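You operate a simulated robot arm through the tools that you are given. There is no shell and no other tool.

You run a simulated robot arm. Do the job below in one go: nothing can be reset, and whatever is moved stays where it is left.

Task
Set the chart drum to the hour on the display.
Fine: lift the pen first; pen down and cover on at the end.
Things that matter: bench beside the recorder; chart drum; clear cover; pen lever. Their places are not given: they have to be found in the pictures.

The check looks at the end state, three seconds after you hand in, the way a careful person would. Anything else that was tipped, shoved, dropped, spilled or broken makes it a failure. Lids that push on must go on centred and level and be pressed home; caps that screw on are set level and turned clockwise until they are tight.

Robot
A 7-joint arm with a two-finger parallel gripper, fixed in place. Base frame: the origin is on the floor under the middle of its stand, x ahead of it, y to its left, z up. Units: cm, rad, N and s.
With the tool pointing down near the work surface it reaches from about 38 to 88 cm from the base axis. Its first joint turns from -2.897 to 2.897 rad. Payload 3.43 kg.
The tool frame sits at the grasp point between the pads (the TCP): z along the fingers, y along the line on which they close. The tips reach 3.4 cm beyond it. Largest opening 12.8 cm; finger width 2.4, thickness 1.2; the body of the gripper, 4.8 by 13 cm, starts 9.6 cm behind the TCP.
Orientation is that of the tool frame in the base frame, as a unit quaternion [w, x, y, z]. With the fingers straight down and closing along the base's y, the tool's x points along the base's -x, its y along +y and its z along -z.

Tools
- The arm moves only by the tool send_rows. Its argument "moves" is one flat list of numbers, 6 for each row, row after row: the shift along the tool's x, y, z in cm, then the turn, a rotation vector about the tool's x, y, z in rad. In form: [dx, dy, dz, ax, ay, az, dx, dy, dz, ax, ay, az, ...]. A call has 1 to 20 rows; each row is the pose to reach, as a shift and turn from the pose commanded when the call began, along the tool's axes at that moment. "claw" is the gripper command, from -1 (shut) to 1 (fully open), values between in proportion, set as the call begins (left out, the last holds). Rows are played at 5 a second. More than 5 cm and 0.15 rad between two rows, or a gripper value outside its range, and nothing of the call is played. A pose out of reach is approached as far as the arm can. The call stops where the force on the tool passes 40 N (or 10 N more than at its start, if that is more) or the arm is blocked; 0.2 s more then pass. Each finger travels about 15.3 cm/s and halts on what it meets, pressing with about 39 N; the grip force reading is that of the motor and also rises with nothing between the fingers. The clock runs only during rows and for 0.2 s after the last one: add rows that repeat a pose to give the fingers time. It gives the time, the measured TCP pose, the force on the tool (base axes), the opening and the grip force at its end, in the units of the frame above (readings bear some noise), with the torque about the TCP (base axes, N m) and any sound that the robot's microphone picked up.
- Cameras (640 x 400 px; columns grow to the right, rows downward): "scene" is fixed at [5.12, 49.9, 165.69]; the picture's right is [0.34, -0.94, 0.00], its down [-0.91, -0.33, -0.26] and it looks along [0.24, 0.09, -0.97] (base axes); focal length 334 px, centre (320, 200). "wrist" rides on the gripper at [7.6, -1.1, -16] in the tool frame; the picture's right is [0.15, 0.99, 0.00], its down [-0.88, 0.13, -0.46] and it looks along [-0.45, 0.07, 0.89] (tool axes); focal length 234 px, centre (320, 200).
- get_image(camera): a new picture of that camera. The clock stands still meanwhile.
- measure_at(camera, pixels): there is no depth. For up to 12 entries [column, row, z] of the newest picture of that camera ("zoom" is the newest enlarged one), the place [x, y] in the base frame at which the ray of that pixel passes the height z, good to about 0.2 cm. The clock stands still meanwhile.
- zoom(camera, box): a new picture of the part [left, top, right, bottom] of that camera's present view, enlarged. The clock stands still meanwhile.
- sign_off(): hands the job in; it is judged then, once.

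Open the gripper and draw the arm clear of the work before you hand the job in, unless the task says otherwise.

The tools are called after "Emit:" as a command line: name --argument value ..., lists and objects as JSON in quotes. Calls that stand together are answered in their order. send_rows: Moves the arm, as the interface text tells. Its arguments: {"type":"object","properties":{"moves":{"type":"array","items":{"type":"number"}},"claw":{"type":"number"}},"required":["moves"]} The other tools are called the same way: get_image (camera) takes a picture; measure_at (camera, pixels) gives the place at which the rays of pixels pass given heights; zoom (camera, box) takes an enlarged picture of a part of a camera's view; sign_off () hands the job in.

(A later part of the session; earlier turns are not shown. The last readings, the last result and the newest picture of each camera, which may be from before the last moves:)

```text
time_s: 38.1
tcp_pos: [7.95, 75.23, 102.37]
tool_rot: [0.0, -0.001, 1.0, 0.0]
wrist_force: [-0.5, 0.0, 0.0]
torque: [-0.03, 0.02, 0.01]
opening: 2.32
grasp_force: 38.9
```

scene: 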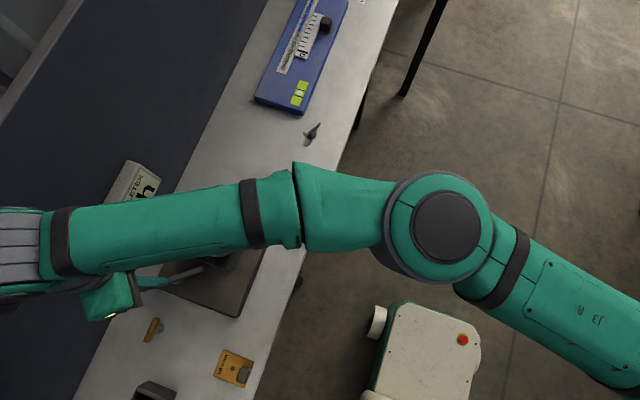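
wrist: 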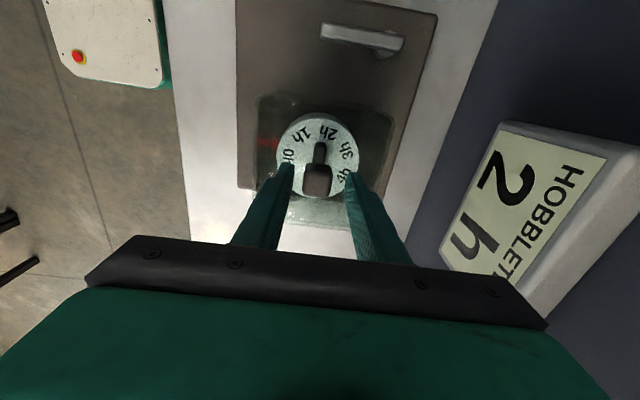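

Gripped at 2.32 cm opening. I lift straight up, slowly at first, to about 12 cm.

Emit:
send_rows --moves '[0, 0, -0.3, 0, 0, 0, 0, 0, -0.6, 0, 0, 0, 0, 0, -1, 0, 0, 0, 0, 0, -2, 0, 0, 0, 0, 0, -3.5, 0, 0, 0, 0, 0, -5, 0, 0, 0, 0, 0, -6.5, 0, 0, 0, 0, 0, -8, 0, 0, 0, 0, 0, -10, 0, 0, 0, 0, 0, -12, 0, 0, 0, 0, 0, -12, 0, 0, 0]'

Emit:
get_image --camera "wrist"

Emit:
get_image --camera "scene"

```text
time_s: 40.5
tcp_pos: [7.93, 75.21, 114.53]
tool_rot: [0.0, -0.002, 1.0, 0.0]
wrist_force: [0.0, 0.4, -1.3]
torque: [0.0, 0.0, 0.02]
opening: 2.31
grasp_force: 39.3
```

```text
taken
```

wrist: 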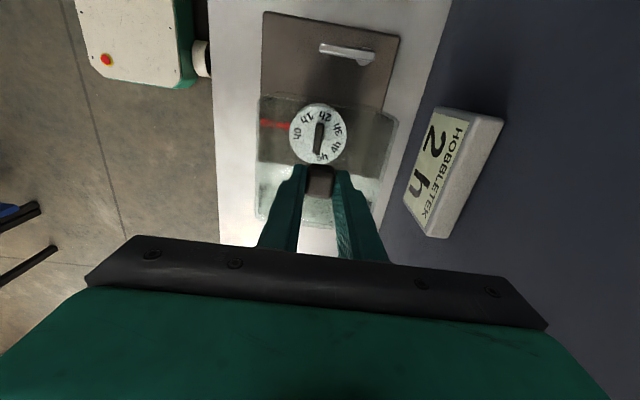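

```text
taken
```

scene: 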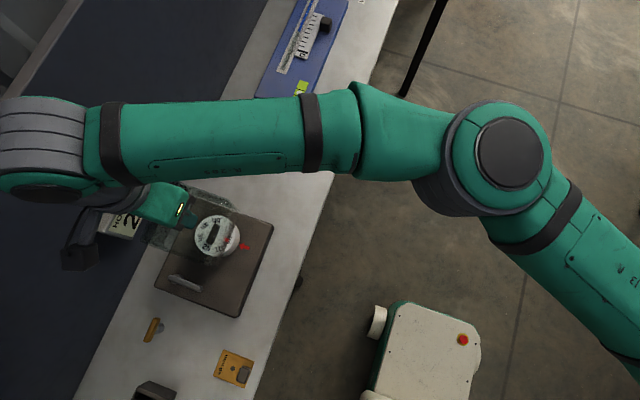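

The cover is held (weight ≈1.3 N) and clear of the drum. I carry it sideways to (27, 74), over the free bench.

Emit:
send_rows --moves '[-1.5, -0.1, 0, 0, 0, 0, -4, -0.25, 0, 0, 0, 0, -6.5, -0.4, 0, 0, 0, 0, -9, -0.6, 0, 0, 0, 0, -11.5, -0.75, 0, 0, 0, 0, -14, -0.9, 0, 0, 0, 0, -16.5, -1.05, 0, 0, 0, 0, -18.2, -1.15, 0, 0, 0, 0, -19, -1.2, 0, 0, 0, 0, -19, -1.2, 0, 0, 0, 0]'

Emit:
get_image --camera "wrist"

Emit:
get_image --camera "scene"

```text
time_s: 42.7
tcp_pos: [27.09, 74.17, 114.39]
tool_rot: [0.001, -0.002, 1.0, 0.001]
wrist_force: [-0.7, 0.2, -1.7]
torque: [0.0, 0.03, 0.0]
opening: 2.33
grasp_force: 38.6
```

```text
taken
```

wrist: 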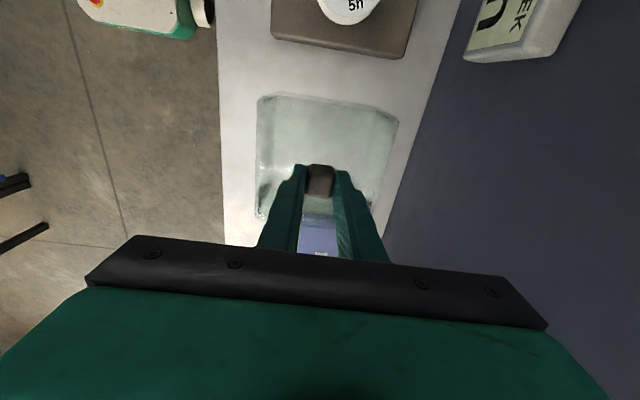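

```text
taken
```

scene: 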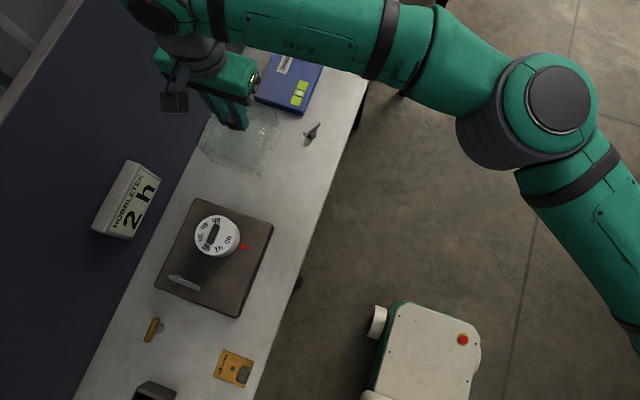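

The spot below is free bench. I lower the cover to just above the bench (TCP ≈99.9).

Emit:
send_rows --moves '[0, 0, 2, 0, 0, 0, 0, 0, 4, 0, 0, 0, 0, 0, 6, 0, 0, 0, 0, 0, 8, 0, 0, 0, 0, 0, 10, 0, 0, 0, 0, 0, 11.5, 0, 0, 0, 0, 0, 13, 0, 0, 0, 0, 0, 14, 0, 0, 0, 0, 0, 14.5, 0, 0, 0, 0, 0, 14.5, 0, 0, 0]'

Emit:
send_rows --moves '[0, 0, 0.1, 0, 0, 0, 0, 0, 0.2, 0, 0, 0, 0, 0, 0.3, 0, 0, 0, 0, 0, 0.4, 0, 0, 0, 0, 0, 0.4, 0, 0, 0]'

```text
time_s: 44.9
tcp_pos: [27.22, 74.16, 99.83]
tool_rot: [0.0, -0.001, 1.0, 0.002]
wrist_force: [0.0, 0.3, -1.7]
torque: [-0.01, -0.02, 0.01]
opening: 2.31
grasp_force: 38.5
```

```text
time_s: 46.1
tcp_pos: [27.01, 74.13, 99.43]
tool_rot: [-0.001, -0.002, 1.0, -0.001]
wrist_force: [0.0, -0.7, -1.6]
torque: [-0.01, 0.03, -0.02]
opening: 2.32
grasp_force: 39.2
```

Still hanging (−1.6 N). I lower a bit more in small steps.

Emit:
send_rows --moves '[0, 0, 0.1, 0, 0, 0, 0, 0, 0.2, 0, 0, 0, 0, 0, 0.3, 0, 0, 0, 0, 0, 0.3, 0, 0, 0]'

```text
time_s: 47.1
tcp_pos: [27.01, 74.08, 99.14]
tool_rot: [0.0, -0.002, 1.0, 0.001]
wrist_force: [0.7, -0.1, -0.6]
torque: [0.02, 0.03, -0.01]
opening: 2.31
grasp_force: 39.6
```

Emit:
send_rows --moves '[0, 0, 0.1, 0, 0, 0, 0, 0, 0.2, 0, 0, 0, 0, 0, 0.2, 0, 0, 0]'

```text
time_s: 47.9
tcp_pos: [26.99, 74.11, 99.14]
tool_rot: [0.0, -0.001, 1.0, 0.0]
wrist_force: [-0.8, -0.8, -1.1]
torque: [-0.01, -0.01, 0.0]
opening: 2.31
grasp_force: 39.0
```

The reading stayed at z≈99.14 although I commanded 0.2 lower, so the cover is probably touching the bench. I take pictures to check.

Emit:
get_image --camera "scene"

Emit:
get_image --camera "wrist"

Emit:
zoom --camera "scene" --box '[180, 80, 300, 190]'

```text
taken
```

scene: 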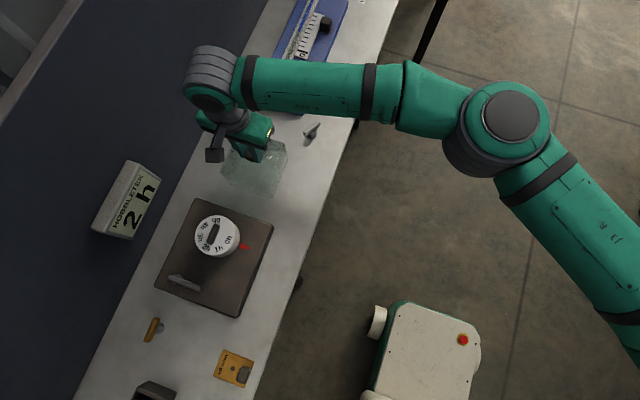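

```text
taken
```

wrist: 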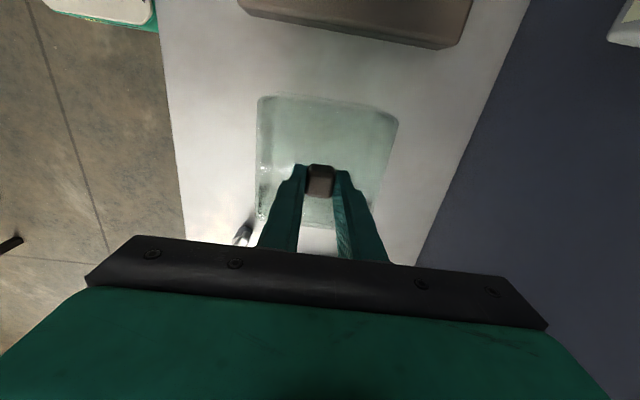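

```text
3.64 times, centred on (240, 135) of scene
```

zoom: 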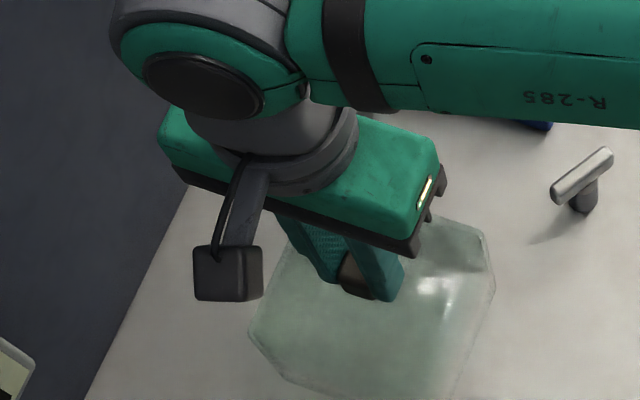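

It looks about at bench level. I lower in further small steps to be certain of contact before releasing.

Emit:
send_rows --moves '[0, 0, 0.1, 0, 0, 0, 0, 0, 0.2, 0, 0, 0, 0, 0, 0.3, 0, 0, 0, 0, 0, 0.3, 0, 0, 0]'

```text
time_s: 48.9
tcp_pos: [27.16, 74.15, 98.63]
tool_rot: [-0.001, -0.002, 1.0, 0.001]
wrist_force: [0.2, 0.2, -1.6]
torque: [-0.01, -0.01, 0.02]
opening: 2.33
grasp_force: 38.7
```

Still hanging at 98.63, so the bench is a bit lower than I estimated. I continue down in 0.1 cm steps.

Emit:
send_rows --moves '[0, 0, 0.1, 0, 0, 0, 0, 0, 0.2, 0, 0, 0, 0, 0, 0.3, 0, 0, 0, 0, 0, 0.4, 0, 0, 0, 0, 0, 0.4, 0, 0, 0]'

```text
time_s: 50.1
tcp_pos: [27.04, 74.22, 98.44]
tool_rot: [0.0, -0.002, 1.0, 0.002]
wrist_force: [0.5, 1.3, 5.6]
torque: [-0.26, -0.06, -0.02]
opening: 2.35
grasp_force: 39.6
```

Contact now (+5.6 N at z=98.44). I release the knob by opening to ≈4.5 cm, then rise.

Emit:
send_rows --moves '[0, 0, 0, 0, 0, 0, 0, 0, 0, 0, 0, 0]' --claw -0.3

Emit:
send_rows --moves '[0, 0, -1, 0, 0, 0, 0, 0, -2.5, 0, 0, 0, 0, 0, -4, 0, 0, 0, 0, 0, -6, 0, 0, 0, 0, 0, -8, 0, 0, 0, 0, 0, -10, 0, 0, 0, 0, 0, -12, 0, 0, 0, 0, 0, -14, 0, 0, 0, 0, 0, -14, 0, 0, 0]'

Emit:
get_image --camera "wrist"

```text
time_s: 50.7
tcp_pos: [26.93, 73.99, 98.33]
tool_rot: [0.0, -0.001, 1.0, 0.001]
wrist_force: [0.4, 0.6, 0.8]
torque: [0.04, 0.01, -0.04]
opening: 4.47
grasp_force: 0.0
```

```text
time_s: 52.7
tcp_pos: [27.08, 73.92, 112.24]
tool_rot: [0.0, -0.002, 1.0, 0.001]
wrist_force: [-0.1, 0.3, 0.0]
torque: [0.0, -0.04, 0.02]
opening: 4.47
grasp_force: 0.0
```

```text
taken
```

wrist: 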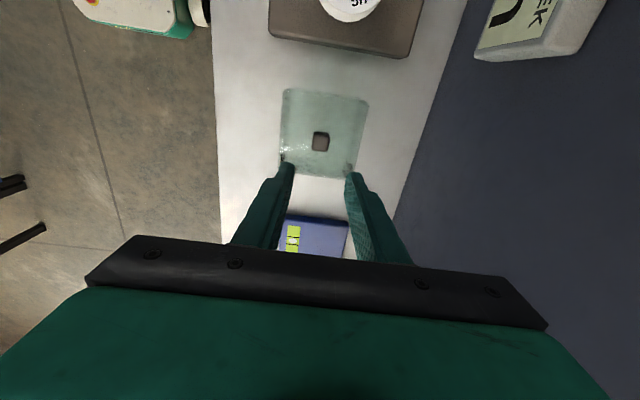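

The cover stands on the bench at about (27, 74). I move back over the drum to study its bar and scale.

Emit:
send_rows --moves '[2.4, 0.1, 0, 0, 0, 0, 4.8, 0.2, 0, 0, 0, 0, 7.2, 0.4, 0, 0, 0, 0, 9.6, 0.5, 0, 0, 0, 0, 12, 0.6, 0, 0, 0, 0, 14.4, 0.8, 0, 0, 0, 0, 16.8, 0.9, 0, 0, 0, 0, 19, 1.0, 0, 0, 0, 0, 19, 1.0, 0, 0, 0, 0]'

Emit:
get_image --camera "wrist"

Emit:
zoom --camera "wrist" --box '[260, 80, 380, 190]'

Emit:
zoom --camera "scene" --box '[170, 195, 270, 285]'

```text
time_s: 54.7
tcp_pos: [7.92, 75.21, 112.31]
tool_rot: [0.0, -0.001, 1.0, 0.002]
wrist_force: [0.1, -0.5, -0.6]
torque: [-0.02, -0.01, 0.01]
opening: 4.46
grasp_force: 0.0
```

```text
taken
```

wrist: 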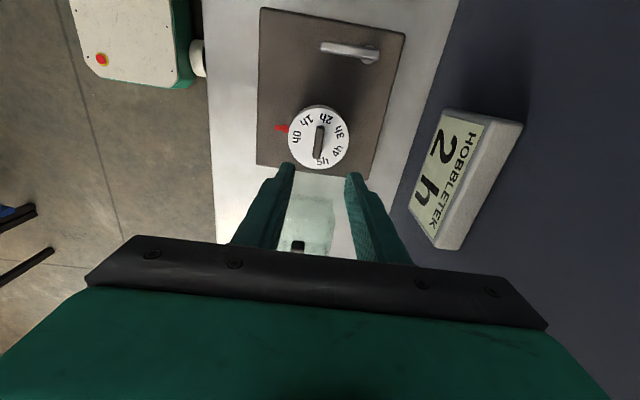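

```text
3.64 times, centred on (320, 135) of wrist
```

zoom: 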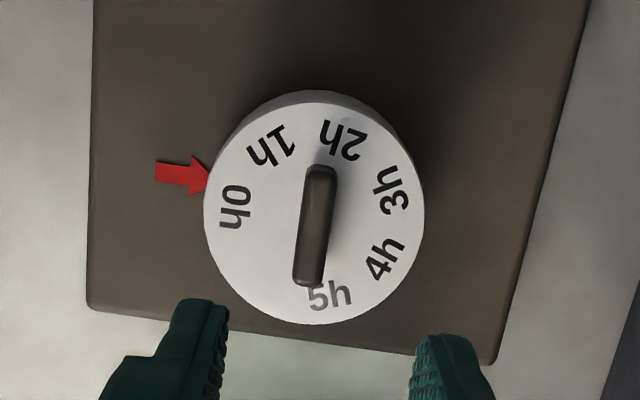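

```text
4.44 times, centred on (220, 240) of scene
```

zoom: 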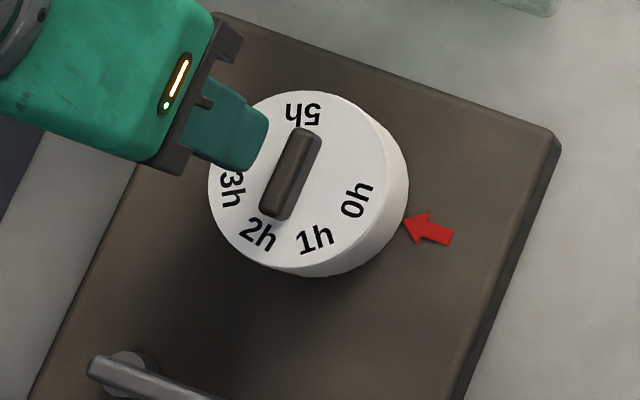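

The face is now fully legible: arrow tip at the −y side and 0h next to it. I measure label centres, bar ends and arrow in the scene enlargement, then repeat in the wrist one.

Emit:
measure_at --camera "zoom" --pixels '[[357, 200, 95], [314, 240, 95], [257, 235, 95], [230, 188, 95], [303, 114, 95], [308, 137, 97], [276, 212, 97], [405, 223, 90], [453, 237, 90], [208, 175, 95], [300, 91, 95]]'

Emit:
zoom --camera "wrist" --box '[260, 80, 380, 190]'

Emit:
measure_at --camera "zoom" --pixels '[[235, 207, 95], [271, 145, 95], [343, 140, 95], [391, 191, 95], [384, 259, 95], [330, 295, 95], [320, 178, 97], [308, 275, 97], [207, 178, 90], [156, 171, 90], [204, 210, 95], [424, 213, 95]]'

```text
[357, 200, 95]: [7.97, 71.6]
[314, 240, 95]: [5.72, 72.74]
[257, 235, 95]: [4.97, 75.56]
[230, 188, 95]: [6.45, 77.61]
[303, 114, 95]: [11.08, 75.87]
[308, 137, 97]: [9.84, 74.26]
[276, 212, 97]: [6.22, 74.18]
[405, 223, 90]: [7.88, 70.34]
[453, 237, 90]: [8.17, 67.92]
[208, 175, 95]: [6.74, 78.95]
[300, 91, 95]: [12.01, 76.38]
```

```text
3.64 times, centred on (320, 135) of wrist
```

zoom: 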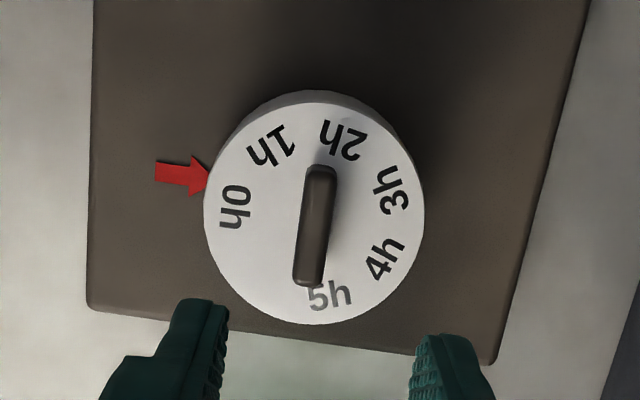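

```text
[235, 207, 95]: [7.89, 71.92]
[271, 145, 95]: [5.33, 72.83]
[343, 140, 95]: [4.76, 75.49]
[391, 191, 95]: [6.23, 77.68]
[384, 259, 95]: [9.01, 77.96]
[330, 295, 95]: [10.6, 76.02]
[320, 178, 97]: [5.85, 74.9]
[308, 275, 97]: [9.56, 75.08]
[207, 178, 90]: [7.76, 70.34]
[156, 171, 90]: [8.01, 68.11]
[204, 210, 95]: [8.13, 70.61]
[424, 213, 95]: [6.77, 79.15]
```

Measured: drum centre ≈(8.0, 75.1); 2h must turn counter-clockwise by roughly 99–103°; the bar runs nearly along x. To get the bar and face heights I take one more low oblique look from the −x side.

Emit:
send_rows --moves '[1.6, 0, 0.7, 0, -0.06, 0, 3.2, 0, 1.5, 0, -0.12, 0, 4.8, -0.1, 2.3, 0, -0.18, 0, 6.4, -0.1, 3.2, 0, -0.24, 0, 8.0, -0.1, 4.2, 0, -0.3, 0, 9.6, -0.1, 5.2, 0, -0.36, 0, 11.2, -0.1, 6.2, 0, -0.42, 0, 12.8, -0.2, 7.2, 0, -0.48, 0, 14.4, -0.2, 8.2, 0, -0.54, 0, 15.9, -0.2, 9.3, 0, -0.6, 0, 15.9, -0.2, 9.3, 0, -0.6, 0]'

Emit:
get_image --camera "wrist"

Emit:
zoom --camera "wrist" --box '[270, 150, 380, 240]'

```text
time_s: 57.1
tcp_pos: [-7.8, 74.9, 103.1]
tool_rot: [0.295, -0.002, 0.955, 0.002]
wrist_force: [-0.2, 0.3, -0.4]
torque: [0.01, -0.01, 0.03]
opening: 4.45
grasp_force: 0.0
```

```text
taken
```

wrist: 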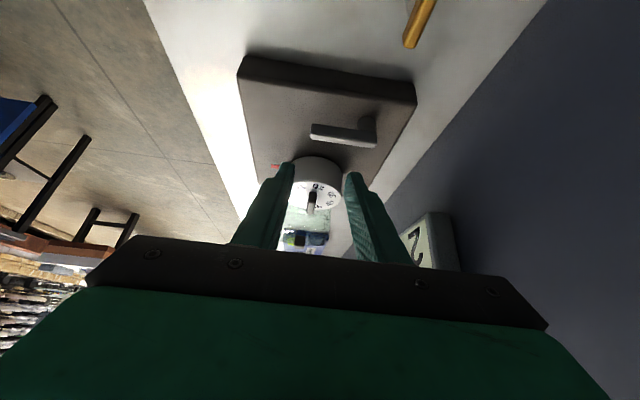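

```text
4.44 times, centred on (325, 195) of wrist
```

zoom: 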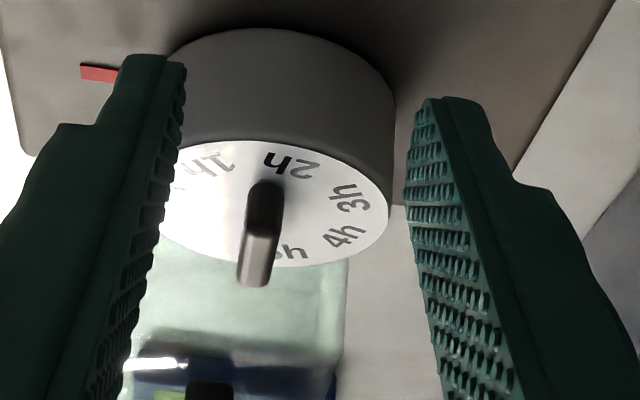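

I measure the rim's near and far edges and the bar's edges at several heights.

Emit:
measure_at --camera "zoom" --pixels '[[270, 141, 94], [270, 141, 95], [270, 141, 96], [300, 266, 94], [300, 266, 95], [270, 30, 90], [262, 238, 95], [262, 238, 96], [262, 238, 97], [254, 286, 95], [254, 286, 96], [254, 286, 97]]'

```text
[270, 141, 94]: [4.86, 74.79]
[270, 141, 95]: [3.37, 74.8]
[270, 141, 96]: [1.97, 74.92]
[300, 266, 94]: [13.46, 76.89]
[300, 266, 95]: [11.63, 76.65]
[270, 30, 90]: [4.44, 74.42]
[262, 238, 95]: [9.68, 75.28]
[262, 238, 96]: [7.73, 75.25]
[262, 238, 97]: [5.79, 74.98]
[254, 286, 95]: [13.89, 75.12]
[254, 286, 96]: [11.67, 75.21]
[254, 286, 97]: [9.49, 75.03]
```

Face is at z≈94.8, bar top ≈96.8. I return upright above the drum, then turn the tool clockwise toward ψ≈−178°, which leaves room for the ~100° counter-clockwise turn.

Emit:
send_rows --moves '[-1.5, 0, 0.16, 0, 0.05, 0, -3.0, 0, 0.32, 0, 0.1, 0, -4.5, 0.1, 0.48, 0, 0.16, 0, -6.2, 0.1, 0.6, 0, 0.22, 0, -8.0, 0.1, 0.75, 0, 0.28, 0, -10, 0.1, 0.9, 0, 0.34, 0, -12, 0.1, 1.1, 0, 0.4, 0, -14, 0.2, 1.25, 0, 0.47, 0, -16, 0.2, 1.4, 0, 0.54, 0, -18.07, 0.2, 1.59, 0, 0.6, 0, -18.07, 0.2, 1.59, 0, 0.6, 0]'

Emit:
send_rows --moves '[0, 0, 0, 0, 0, 0.14, 0, 0, 0, 0, 0, 0.28, 0, 0, 0, 0, 0, 0.42, 0, 0, 0, 0, 0, 0.56, 0, 0, 0, 0, 0, 0.7, 0, 0, 0, 0, 0, 0.84, 0, 0, 0, 0, 0, 0.98, 0, 0, 0, 0, 0, 1.12, 0, 0, 0, 0, 0, 1.26, 0, 0, 0, 0, 0, 1.4, 0, 0, 0, 0, 0, 1.54, 0, 0, 0, 0, 0, 1.68, 0, 0, 0, 0, 0, 1.82, 0, 0, 0, 0, 0, 1.96, 0, 0, 0, 0, 0, 2.1, 0, 0, 0, 0, 0, 2.1]'

```text
time_s: 59.5
tcp_pos: [7.84, 74.96, 111.88]
tool_rot: [0.0, -0.002, 1.0, 0.001]
wrist_force: [0.1, 0.0, -0.1]
torque: [0.02, -0.01, 0.02]
opening: 4.47
grasp_force: 0.1
```

```text
time_s: 62.9
tcp_pos: [8.04, 74.94, 111.88]
tool_rot: [-0.002, 0.867, 0.498, 0.001]
wrist_force: [0.7, 0.1, 0.3]
torque: [0.04, 0.0, -0.03]
opening: 4.44
grasp_force: 0.1
```

Yaw is ≈−120° with no problem. I turn the remaining 1.014 rad.

Emit:
send_rows --moves '[0, 0, 0, 0, 0, 0.14, 0, 0, 0, 0, 0, 0.28, 0, 0, 0, 0, 0, 0.42, 0, 0, 0, 0, 0, 0.56, 0, 0, 0, 0, 0, 0.7, 0, 0, 0, 0, 0, 0.84, 0, 0, 0, 0, 0, 1.014, 0, 0, 0, 0, 0, 1.014]'

Emit:
get_image --camera "wrist"

Emit:
zoom --camera "wrist" --box '[250, 70, 390, 220]'

```text
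refused: row 7 steps farther than a row can; nothing moved
```

```text
taken
```

wrist: 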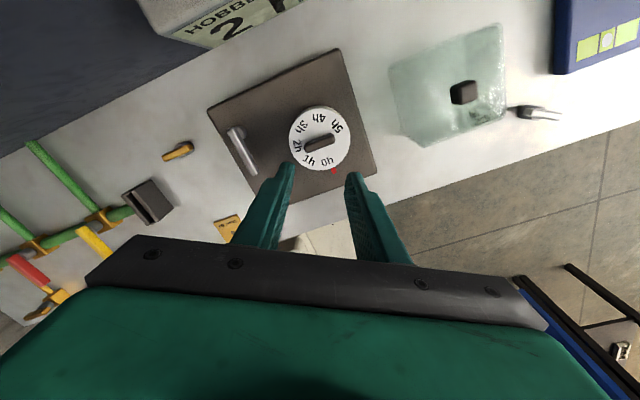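

```text
2.67 times, centred on (320, 145) of wrist
```

zoom: 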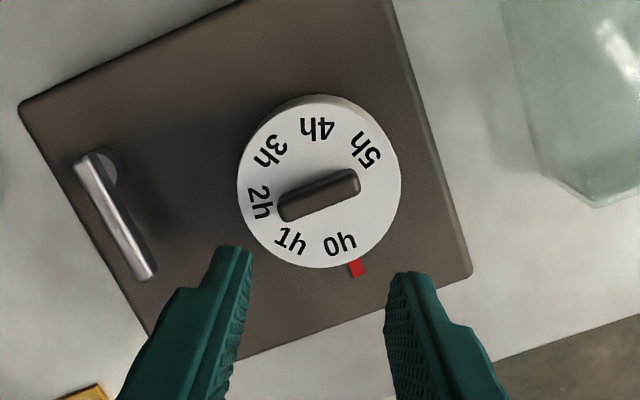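

The last step of that call was too large (0.174 rad) and nothing moved. I resend with smaller steps.

Emit:
send_rows --moves '[0, 0, 0, 0, 0, 0.127, 0, 0, 0, 0, 0, 0.254, 0, 0, 0, 0, 0, 0.381, 0, 0, 0, 0, 0, 0.508, 0, 0, 0, 0, 0, 0.635, 0, 0, 0, 0, 0, 0.762, 0, 0, 0, 0, 0, 0.889, 0, 0, 0, 0, 0, 1.014, 0, 0, 0, 0, 0, 1.014]'

Emit:
get_image --camera "wrist"

Emit:
zoom --camera "wrist" --box '[250, 70, 390, 220]'

```text
time_s: 64.9
tcp_pos: [7.87, 75.06, 111.92]
tool_rot: [-0.002, 1.0, 0.015, 0.0]
wrist_force: [0.0, 0.6, -0.6]
torque: [-0.03, 0.0, 0.0]
opening: 4.48
grasp_force: 0.1
```

```text
taken
```

wrist: 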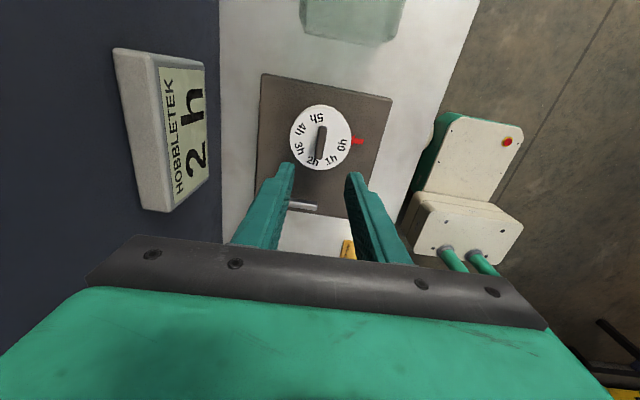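

```text
2.67 times, centred on (320, 145) of wrist
```

zoom: 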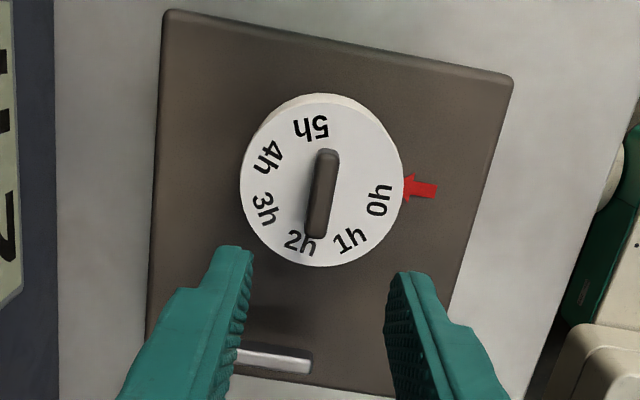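

Yaw is now −178°. From this opposite side I measure labels, bar and arrow again at the refined heights.

Emit:
measure_at --camera "zoom" --pixels '[[379, 199, 94.8], [347, 241, 94.8], [299, 242, 94.8], [263, 208, 94.8], [269, 157, 94.8], [312, 127, 94.8], [328, 155, 96.8], [314, 230, 96.8], [405, 186, 90], [437, 190, 90], [240, 180, 94.8], [404, 183, 94.8]]'

```text
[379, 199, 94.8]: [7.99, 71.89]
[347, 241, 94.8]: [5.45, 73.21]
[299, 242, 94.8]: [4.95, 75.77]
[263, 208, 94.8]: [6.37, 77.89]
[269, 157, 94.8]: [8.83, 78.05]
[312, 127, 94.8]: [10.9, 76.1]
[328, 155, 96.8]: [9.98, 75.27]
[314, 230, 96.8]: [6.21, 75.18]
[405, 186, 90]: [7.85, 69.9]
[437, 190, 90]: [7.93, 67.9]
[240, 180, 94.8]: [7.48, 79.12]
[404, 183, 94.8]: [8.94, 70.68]
```

The fit gives 50° per hour with 0h presently at −90°, so 2h needs a +100° (counter-clockwise) turn. I descend to straddle the bar with tips just above the drum face.

Emit:
send_rows --moves '[0, 0, 2, 0, 0, 0, 0, 0, 4, 0, 0, 0, 0, 0, 6, 0, 0, 0, 0, 0, 8, 0, 0, 0, 0, 0, 9.5, 0, 0, 0, 0, 0, 11, 0, 0, 0, 0, 0, 12, 0, 0, 0, 0, 0, 12.6, 0, 0, 0, 0, 0, 12.9, 0, 0, 0, 0, 0, 12.9, 0, 0, 0]'

Emit:
get_image --camera "wrist"

Emit:
zoom --camera "wrist" --box '[250, 90, 390, 230]'

```text
time_s: 67.1
tcp_pos: [7.86, 75.01, 99.07]
tool_rot: [-0.003, 1.0, 0.015, 0.0]
wrist_force: [-0.6, -0.1, -0.6]
torque: [0.01, 0.01, 0.02]
opening: 4.48
grasp_force: 0.0
```

```text
taken
```

wrist: 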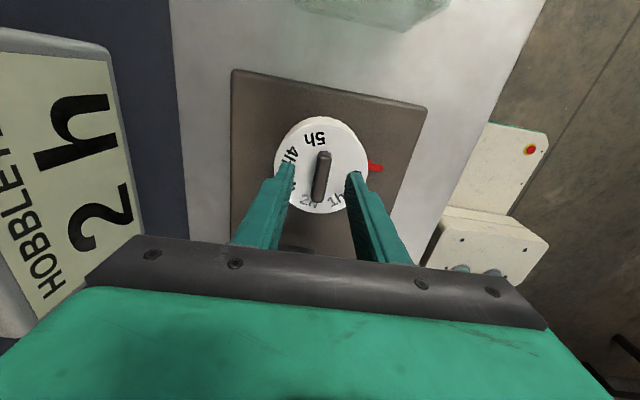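

```text
2.86 times, centred on (320, 160) of wrist
```

zoom: 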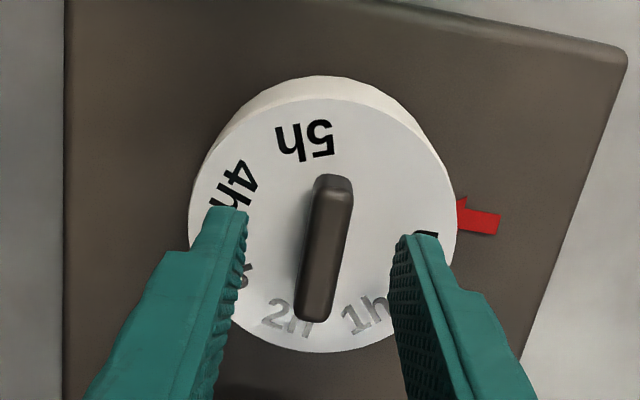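

The bar is centred between the tips. I go down 0.4 cm more and close on it.

Emit:
send_rows --moves '[0, 0, 0.2, 0, 0, 0, 0, 0, 0.4, 0, 0, 0, 0, 0, 0.4, 0, 0, 0]'

Emit:
send_rows --moves '[0, 0, 0, 0, 0, 0, 0, 0, 0, 0, 0, 0, 0, 0, 0, 0, 0, 0]' --claw -1

```text
time_s: 67.9
tcp_pos: [7.94, 75.03, 98.74]
tool_rot: [-0.002, 1.0, 0.015, 0.0]
wrist_force: [0.8, 0.3, 0.0]
torque: [-0.01, 0.03, 0.01]
opening: 4.48
grasp_force: 0.0
```

```text
time_s: 68.7
tcp_pos: [7.81, 74.99, 98.66]
tool_rot: [-0.001, 1.0, 0.015, 0.0]
wrist_force: [-0.5, -3.4, 1.0]
torque: [-0.27, 0.18, 0.0]
opening: 1.2
grasp_force: 45.1
```

The bar is gripped (1.2 cm). I turn counter-clockwise by 0.5 rad first and check the forces.

Emit:
send_rows --moves '[0, 0, 0, 0, 0, -0.08, 0, 0, 0, 0, 0, -0.16, 0, 0, 0, 0, 0, -0.25, 0, 0, 0, 0, 0, -0.34, 0, 0, 0, 0, 0, -0.42, 0, 0, 0, 0, 0, -0.5, 0, 0, 0, 0, 0, -0.5]'

Emit:
zoom --camera "wrist" --box '[240, 80, 400, 240]'

```text
time_s: 70.3
tcp_pos: [7.82, 74.97, 98.59]
tool_rot: [-0.001, 0.965, 0.262, 0.0]
wrist_force: [-1.7, -5.3, 9.0]
torque: [-0.7, 0.51, 0.02]
opening: 1.2
grasp_force: 45.1
```

```text
2.50 times, centred on (320, 160) of wrist
```

zoom: 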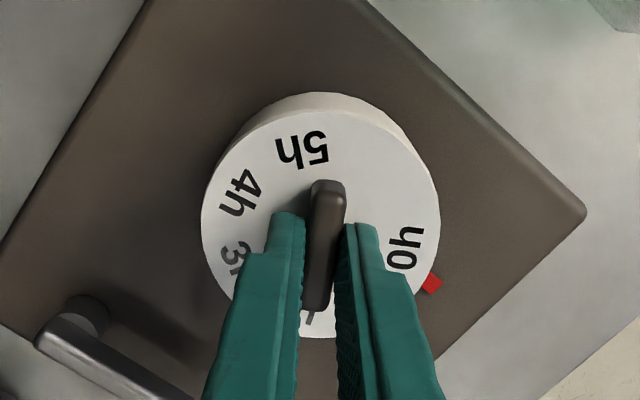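

The drum follows (0h has moved off the arrow). There's a 9 N upward push, so I ease up 0.1 cm while continuing the turn to 1.25 rad total.

Emit:
send_rows --moves '[0, 0, -0.1, 0, 0, -0.08, 0, 0, -0.1, 0, 0, -0.17, 0, 0, -0.1, 0, 0, -0.25, 0, 0, -0.1, 0, 0, -0.33, 0, 0, -0.1, 0, 0, -0.42, 0, 0, -0.1, 0, 0, -0.5, 0, 0, -0.1, 0, 0, -0.58, 0, 0, -0.1, 0, 0, -0.67, 0, 0, -0.1, 0, 0, -0.75, 0, 0, -0.1, 0, 0, -0.75]'

Emit:
zoom --camera "wrist" --box '[240, 80, 400, 240]'

```text
time_s: 72.5
tcp_pos: [7.98, 75.03, 98.69]
tool_rot: [0.0, 0.801, 0.598, 0.0]
wrist_force: [-3.3, -33.5, -11.8]
torque: [-0.46, 0.13, 0.0]
opening: 1.17
grasp_force: 45.3
```

```text
2.50 times, centred on (320, 160) of wrist
```

zoom: 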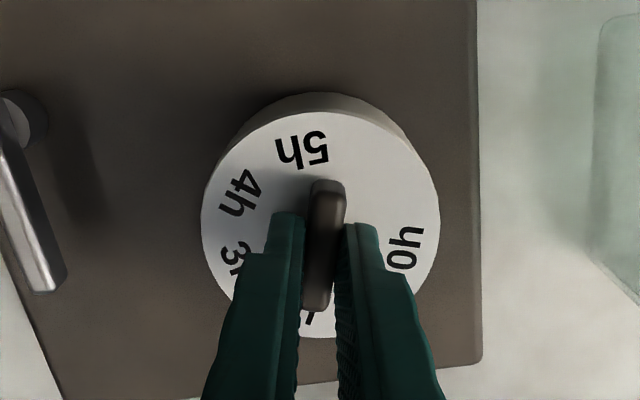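

The drum is at about 72° of turn, but a side load of −33 N in y has built up because my axis is slightly off. I shift 0.1 cm toward −y and 0.05 down to relieve it before going on.

Emit:
send_rows --moves '[-0.05, 0.015, 0.03, 0, 0, 0, -0.1, 0.03, 0.05, 0, 0, 0, -0.1, 0.03, 0.05, 0, 0, 0]'

```text
time_s: 73.3
tcp_pos: [8.01, 74.87, 98.69]
tool_rot: [-0.001, 0.802, 0.597, 0.001]
wrist_force: [-2.2, -19.2, -15.1]
torque: [-1.25, 0.24, -0.03]
opening: 1.19
grasp_force: 45.0
```

Load fell to −19 N. I release and re-grip here, so the residual stress is dropped before the last part of the turn.

Emit:
send_rows --moves '[0, 0, 0, 0, 0, 0, 0, 0, 0, 0, 0, 0]' --claw -0.6

Emit:
send_rows --moves '[-0.1, 0.03, 0, 0, 0, 0, -0.1, 0.03, 0, 0, 0, 0, -0.1, 0.03, 0, 0, 0, 0]' --claw -1

```text
time_s: 73.9
tcp_pos: [7.91, 74.83, 98.66]
tool_rot: [-0.001, 0.802, 0.598, 0.0]
wrist_force: [0.5, -0.1, -0.1]
torque: [0.0, 0.01, 0.03]
opening: 2.57
grasp_force: 0.1
```

```text
time_s: 74.7
tcp_pos: [8.02, 75.01, 98.7]
tool_rot: [-0.002, 0.802, 0.598, 0.002]
wrist_force: [3.1, 18.6, 7.3]
torque: [-0.02, 0.06, 0.0]
opening: 1.18
grasp_force: 45.1
```

The re-grip now pushes +18.6 N in y (I moved while closing). I shift back 0.15 cm toward +y to unload it.

Emit:
send_rows --moves '[0.07, -0.02, 0, 0, 0, 0, 0.145, -0.04, 0, 0, 0, 0, 0.145, -0.04, 0, 0, 0, 0]'

Emit:
zoom --camera "wrist" --box '[240, 80, 400, 240]'

```text
time_s: 75.5
tcp_pos: [7.86, 74.96, 98.7]
tool_rot: [0.0, 0.801, 0.598, 0.001]
wrist_force: [5.0, 2.3, 17.4]
torque: [0.4, -0.34, -0.03]
opening: 1.17
grasp_force: 45.3
```

```text
2.50 times, centred on (320, 160) of wrist
```

zoom: 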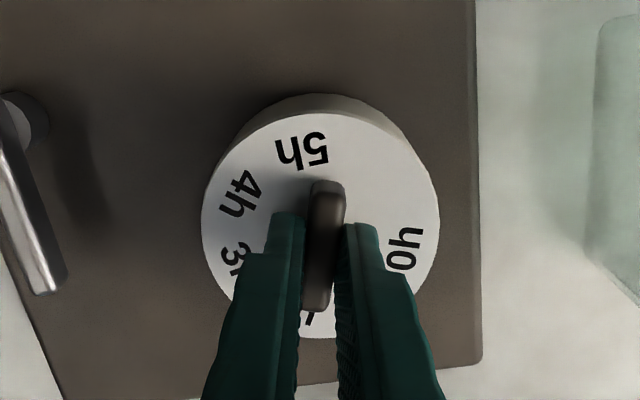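

Side load is now small. I complete the turn with the remaining 0.495 rad.

Emit:
send_rows --moves '[0, 0, -0.03, 0, 0, -0.08, 0, 0, -0.05, 0, 0, -0.16, 0, 0, -0.05, 0, 0, -0.25, 0, 0, -0.05, 0, 0, -0.33, 0, 0, -0.05, 0, 0, -0.41, 0, 0, -0.05, 0, 0, -0.495, 0, 0, -0.05, 0, 0, -0.495]'

Emit:
zoom --camera "wrist" --box '[240, 80, 400, 240]'

Emit:
zoom --camera "scene" --box '[170, 195, 270, 285]'

```text
time_s: 77.1
tcp_pos: [7.88, 74.96, 98.76]
tool_rot: [0.0, 0.631, 0.776, 0.001]
wrist_force: [7.4, -5.9, 8.6]
torque: [0.99, 0.14, 0.01]
opening: 1.18
grasp_force: 45.2
```

```text
2.50 times, centred on (320, 160) of wrist
```

zoom: 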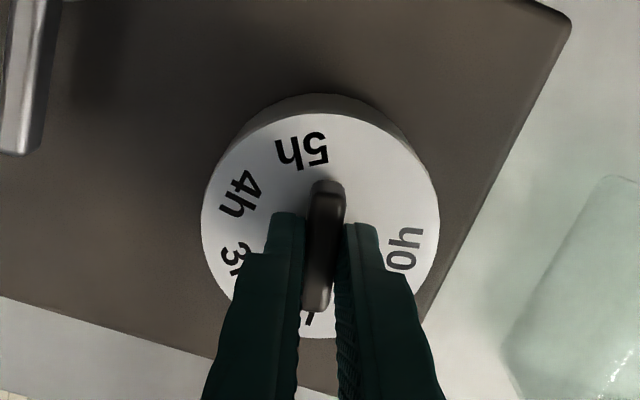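

```text
4.44 times, centred on (220, 240) of scene
```

zoom: 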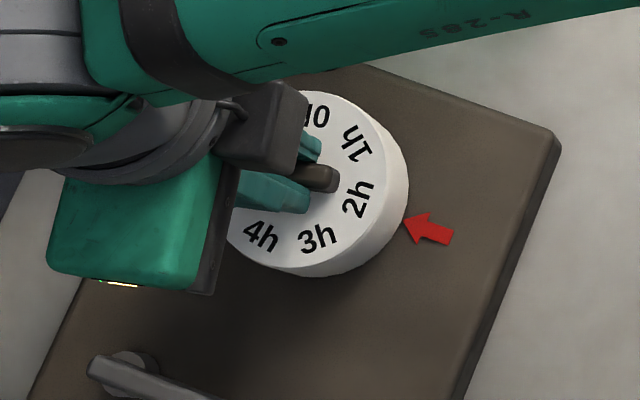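

2h is now exactly where 0h stood in the scene view (357,198), in line with the arrow. I release the bar, rise and check carefully.

Emit:
send_rows --moves '[0, 0, 0, 0, 0, 0, 0, 0, 0, 0, 0, 0]' --claw -0.3

Emit:
send_rows --moves '[0, 0, -1, 0, 0, 0, 0, 0, -2.5, 0, 0, 0, 0, 0, -4, 0, 0, 0, 0, 0, -6, 0, 0, 0, 0, 0, -8, 0, 0, 0, 0, 0, -10, 0, 0, 0, 0, 0, -12, 0, 0, 0, 0, 0, -13.5, 0, 0, 0, 0, 0, -13.5, 0, 0, 0]'

Emit:
get_image --camera "wrist"

Emit:
zoom --camera "wrist" --box '[260, 80, 380, 200]'

```text
time_s: 77.7
tcp_pos: [7.87, 74.9, 98.71]
tool_rot: [-0.001, 0.63, 0.776, 0.001]
wrist_force: [0.6, 0.6, -0.7]
torque: [0.03, -0.03, -0.02]
opening: 4.48
grasp_force: 0.0
```

```text
time_s: 79.7
tcp_pos: [7.88, 74.92, 112.4]
tool_rot: [-0.001, 0.631, 0.776, 0.0]
wrist_force: [-0.6, 0.6, 0.2]
torque: [-0.02, 0.01, 0.03]
opening: 4.48
grasp_force: 0.1
```

```text
taken
```

wrist: 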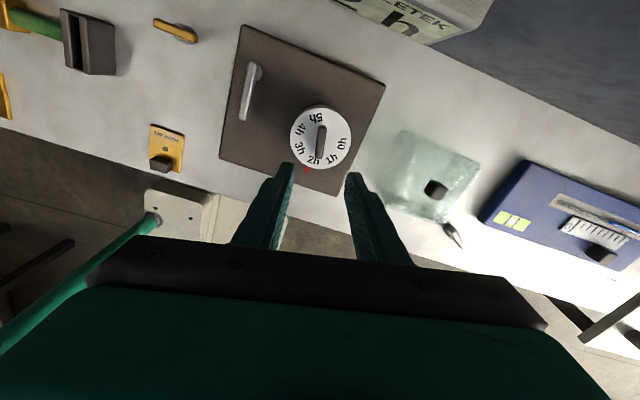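

```text
3.33 times, centred on (320, 140) of wrist
```

zoom: 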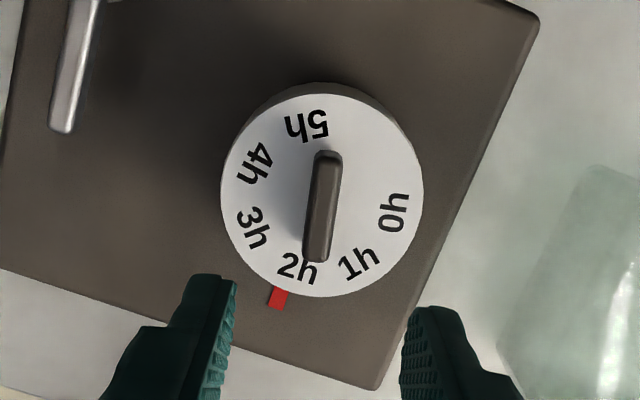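

I measure the 2h label, the other labels, the bar and the arrow in this view.

Emit:
measure_at --camera "zoom" --pixels '[[297, 267, 94.8], [358, 263, 94.8], [394, 213, 94.8], [253, 228, 94.8], [256, 163, 94.8], [306, 125, 94.8], [328, 155, 96.8], [317, 257, 96.8], [288, 291, 90], [277, 305, 90], [270, 290, 90]]'

Emit:
zoom --camera "scene" --box '[170, 195, 270, 285]'

```text
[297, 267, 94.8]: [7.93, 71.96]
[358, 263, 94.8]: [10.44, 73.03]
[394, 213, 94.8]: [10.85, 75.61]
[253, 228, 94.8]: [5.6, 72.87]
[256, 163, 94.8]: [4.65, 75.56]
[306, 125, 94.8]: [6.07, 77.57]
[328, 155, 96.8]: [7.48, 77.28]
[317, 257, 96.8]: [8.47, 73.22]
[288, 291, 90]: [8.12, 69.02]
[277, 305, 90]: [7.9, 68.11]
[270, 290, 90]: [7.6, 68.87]
```

```text
4.44 times, centred on (220, 240) of scene
```

zoom: 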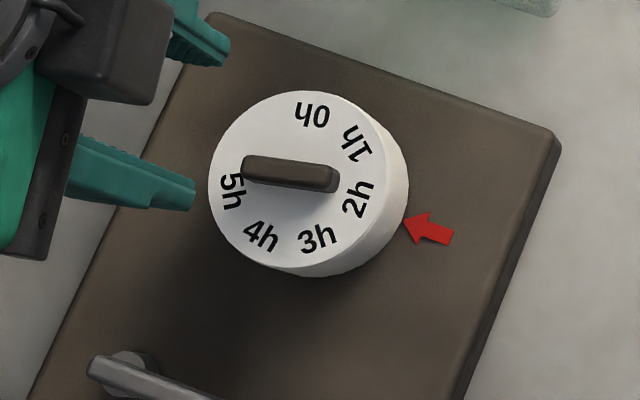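

I measure the same labels and arrow in the scene enlargement for an independent check.

Emit:
measure_at --camera "zoom" --pixels '[[312, 115, 94.8], [357, 143, 94.8], [358, 198, 94.8], [318, 239, 94.8], [260, 234, 94.8], [230, 192, 94.8], [250, 168, 96.8], [332, 179, 96.8], [404, 224, 90], [453, 236, 90], [428, 229, 90]]'

```text
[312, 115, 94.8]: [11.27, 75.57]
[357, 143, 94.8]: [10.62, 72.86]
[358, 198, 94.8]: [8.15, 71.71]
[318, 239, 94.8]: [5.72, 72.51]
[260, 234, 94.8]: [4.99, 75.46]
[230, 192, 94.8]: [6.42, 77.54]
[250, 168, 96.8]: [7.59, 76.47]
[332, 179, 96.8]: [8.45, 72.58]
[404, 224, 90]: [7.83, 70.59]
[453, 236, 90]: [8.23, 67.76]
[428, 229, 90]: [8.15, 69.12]
```

By my estimates 2h is within about 2° of the arrow. For a parallax-free check I put the camera in the arrow–axis plane (x≈7.9) with yaw −90°.

Emit:
send_rows --moves '[-1.0, 0.35, 1, 0, 0, 0.1, -2.09, 0.71, 2, 0, 0, 0.206, -2.09, 0.71, 2, 0, 0, 0.206]'

Emit:
get_image --camera "wrist"

Emit:
zoom --camera "wrist" --box '[265, 60, 365, 180]'

```text
time_s: 80.5
tcp_pos: [9.07, 73.09, 110.18]
tool_rot: [-0.001, 0.708, 0.706, 0.002]
wrist_force: [1.1, 0.5, 0.6]
torque: [-0.02, -0.02, 0.01]
opening: 4.5
grasp_force: 0.1
```

```text
taken
```

wrist: 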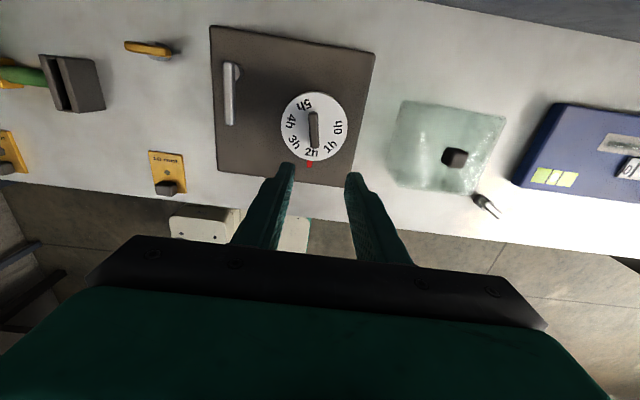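

```text
3.33 times, centred on (315, 120) of wrist
```

zoom: 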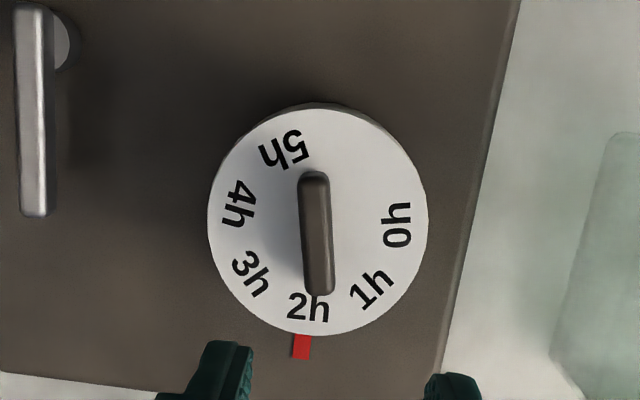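

In this aligned view, drum centre (318,222), 2h (309,308) and arrow (302,347) are collinear to within about 1°, so the hour is set. Next I go above the lever (now along −y at x≈−3.55) to put the pen down.

Emit:
send_rows --moves '[0.6, -2.1, 0, 0, 0, 0, 1.2, -4.2, 0, 0, 0, 0, 1.8, -6.3, 0, 0, 0, 0, 2.4, -8.4, 0, 0, 0, 0, 3.0, -10.5, 0, 0, 0, 0, 3.5, -12.6, 0, 0, 0, 0, 3.5, -12.6, 0, 0, 0, 0]' --claw -0.6

Emit:
get_image --camera "wrist"

Emit:
zoom --camera "wrist" --box '[250, 80, 390, 220]'

```text
time_s: 82.1
tcp_pos: [-3.48, 76.7, 110.24]
tool_rot: [-0.001, 0.707, 0.708, 0.002]
wrist_force: [-0.9, 0.2, -0.5]
torque: [0.0, 0.02, -0.03]
opening: 2.55
grasp_force: 0.1
```

```text
taken
```

wrist: 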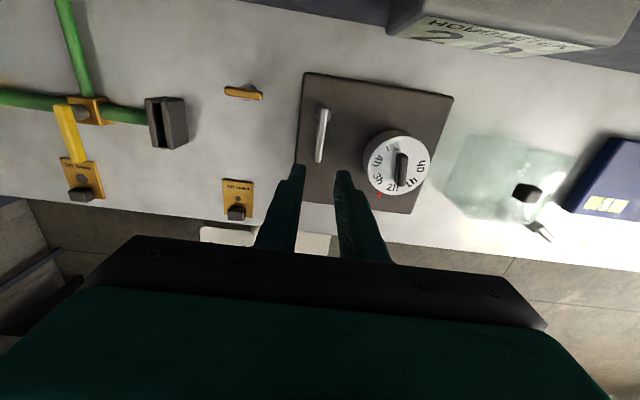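

```text
2.86 times, centred on (320, 150) of wrist
```

zoom: 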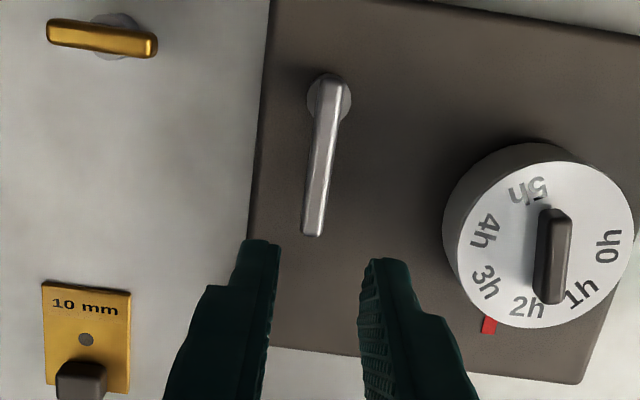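

The lever lies between and ahead of the fingers as expected. I descend in one go to z≈100, then look.

Emit:
send_rows --moves '[0, 0, 2, 0, 0, 0, 0, 0, 4, 0, 0, 0, 0, 0, 6, 0, 0, 0, 0, 0, 8, 0, 0, 0, 0, 0, 10, 0, 0, 0, 0, 0, 12, 0, 0, 0, 0, 0, 12, 0, 0, 0]'

Emit:
zoom --camera "wrist" --box '[250, 90, 390, 230]'

```text
time_s: 83.7
tcp_pos: [-3.6, 76.6, 98.13]
tool_rot: [-0.002, 0.707, 0.707, 0.002]
wrist_force: [0.1, -0.3, 0.6]
torque: [0.04, 0.03, 0.01]
opening: 2.55
grasp_force: 0.2
```

```text
2.86 times, centred on (320, 160) of wrist
```

zoom: 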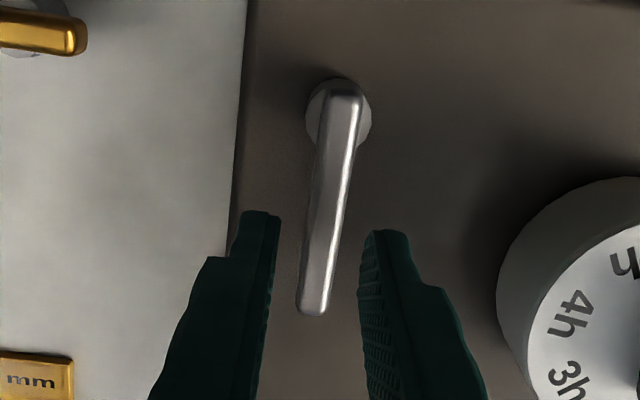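

The lever is between the tips with clearance on both sides. I descend the remaining 3.8 cm and then narrow the opening to cage it.

Emit:
send_rows --moves '[0, 0, 1, 0, 0, 0, 0, 0, 2, 0, 0, 0, 0, 0, 3, 0, 0, 0, 0, 0, 3.8, 0, 0, 0, 0, 0, 3.8, 0, 0, 0]'

Emit:
send_rows --moves '[0, 0, 0, 0, 0, 0, 0, 0, 0, 0, 0, 0]' --claw -0.79

Emit:
zoom --camera "wrist" --box '[250, 90, 390, 230]'

```text
time_s: 84.9
tcp_pos: [-3.46, 76.62, 94.33]
tool_rot: [-0.001, 0.707, 0.707, 0.001]
wrist_force: [-0.5, 0.5, 0.9]
torque: [0.02, -0.01, 0.02]
opening: 2.56
grasp_force: 0.0
```

```text
time_s: 85.5
tcp_pos: [-3.58, 76.56, 94.48]
tool_rot: [-0.002, 0.707, 0.707, 0.0]
wrist_force: [0.0, 0.2, -0.4]
torque: [-0.01, -0.02, 0.01]
opening: 1.31
grasp_force: 0.1
```

```text
2.86 times, centred on (320, 160) of wrist
```

zoom: 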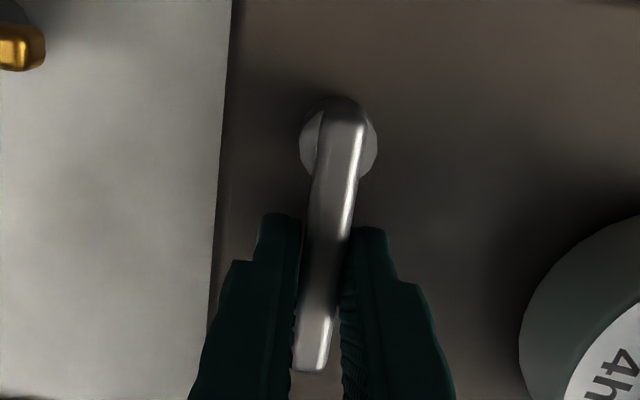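

The lever is caged (1.31 cm). I swing it back counter-clockwise about its post by 0.70 rad toward its original direction.

Emit:
send_rows --moves '[0.006, 0.211, 0, 0, 0, -0.06, 0.025, 0.421, 0, 0, 0, -0.12, 0.057, 0.63, 0, 0, 0, -0.18, 0.101, 0.837, 0, 0, 0, -0.24, 0.157, 1.04, 0, 0, 0, -0.3, 0.226, 1.24, 0, 0, 0, -0.36, 0.306, 1.435, 0, 0, 0, -0.42, 0.398, 1.625, 0, 0, 0, -0.48, 0.501, 1.81, 0, 0, 0, -0.54, 0.615, 1.988, 0, 0, 0, -0.6, 0.74, 2.158, 0, 0, 0, -0.66, 0.829, 2.268, 0, 0, 0, -0.7, 0.829, 2.268, 0, 0, 0, -0.7]'

Emit:
zoom --camera "wrist" --box '[250, 90, 390, 230]'

```text
time_s: 88.3
tcp_pos: [-1.29, 77.41, 94.34]
tool_rot: [0.0, 0.422, 0.906, 0.001]
wrist_force: [0.7, -0.5, 0.5]
torque: [-0.04, 0.01, -0.04]
opening: 1.41
grasp_force: 0.9
```

```text
2.86 times, centred on (320, 160) of wrist
```

zoom: 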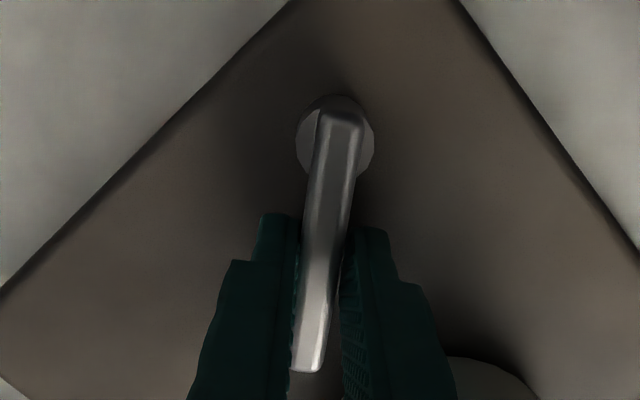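

The lever followed to about −50°. I nudge 0.1 rad further to feel whether the original position is its end stop.

Emit:
send_rows --moves '[0.001, 0.088, 0, 0, 0, -0.025, 0.004, 0.176, 0, 0, 0, -0.05, 0.01, 0.264, 0, 0, 0, -0.075, 0.018, 0.351, 0, 0, 0, -0.1, 0.018, 0.351, 0, 0, 0, -0.1]'

Emit:
zoom --camera "wrist" --box '[250, 90, 390, 230]'

```text
time_s: 89.5
tcp_pos: [-1.07, 77.56, 94.43]
tool_rot: [-0.001, 0.375, 0.927, 0.001]
wrist_force: [-11.2, -5.4, -2.1]
torque: [-0.26, 0.19, -0.18]
opening: 1.99
grasp_force: 6.0
```

```text
2.86 times, centred on (320, 160) of wrist
```

zoom: 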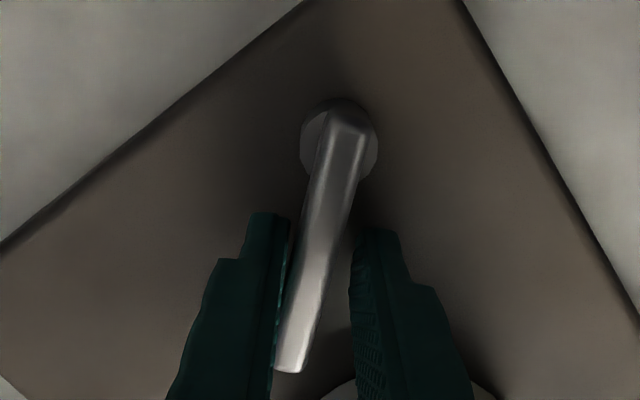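

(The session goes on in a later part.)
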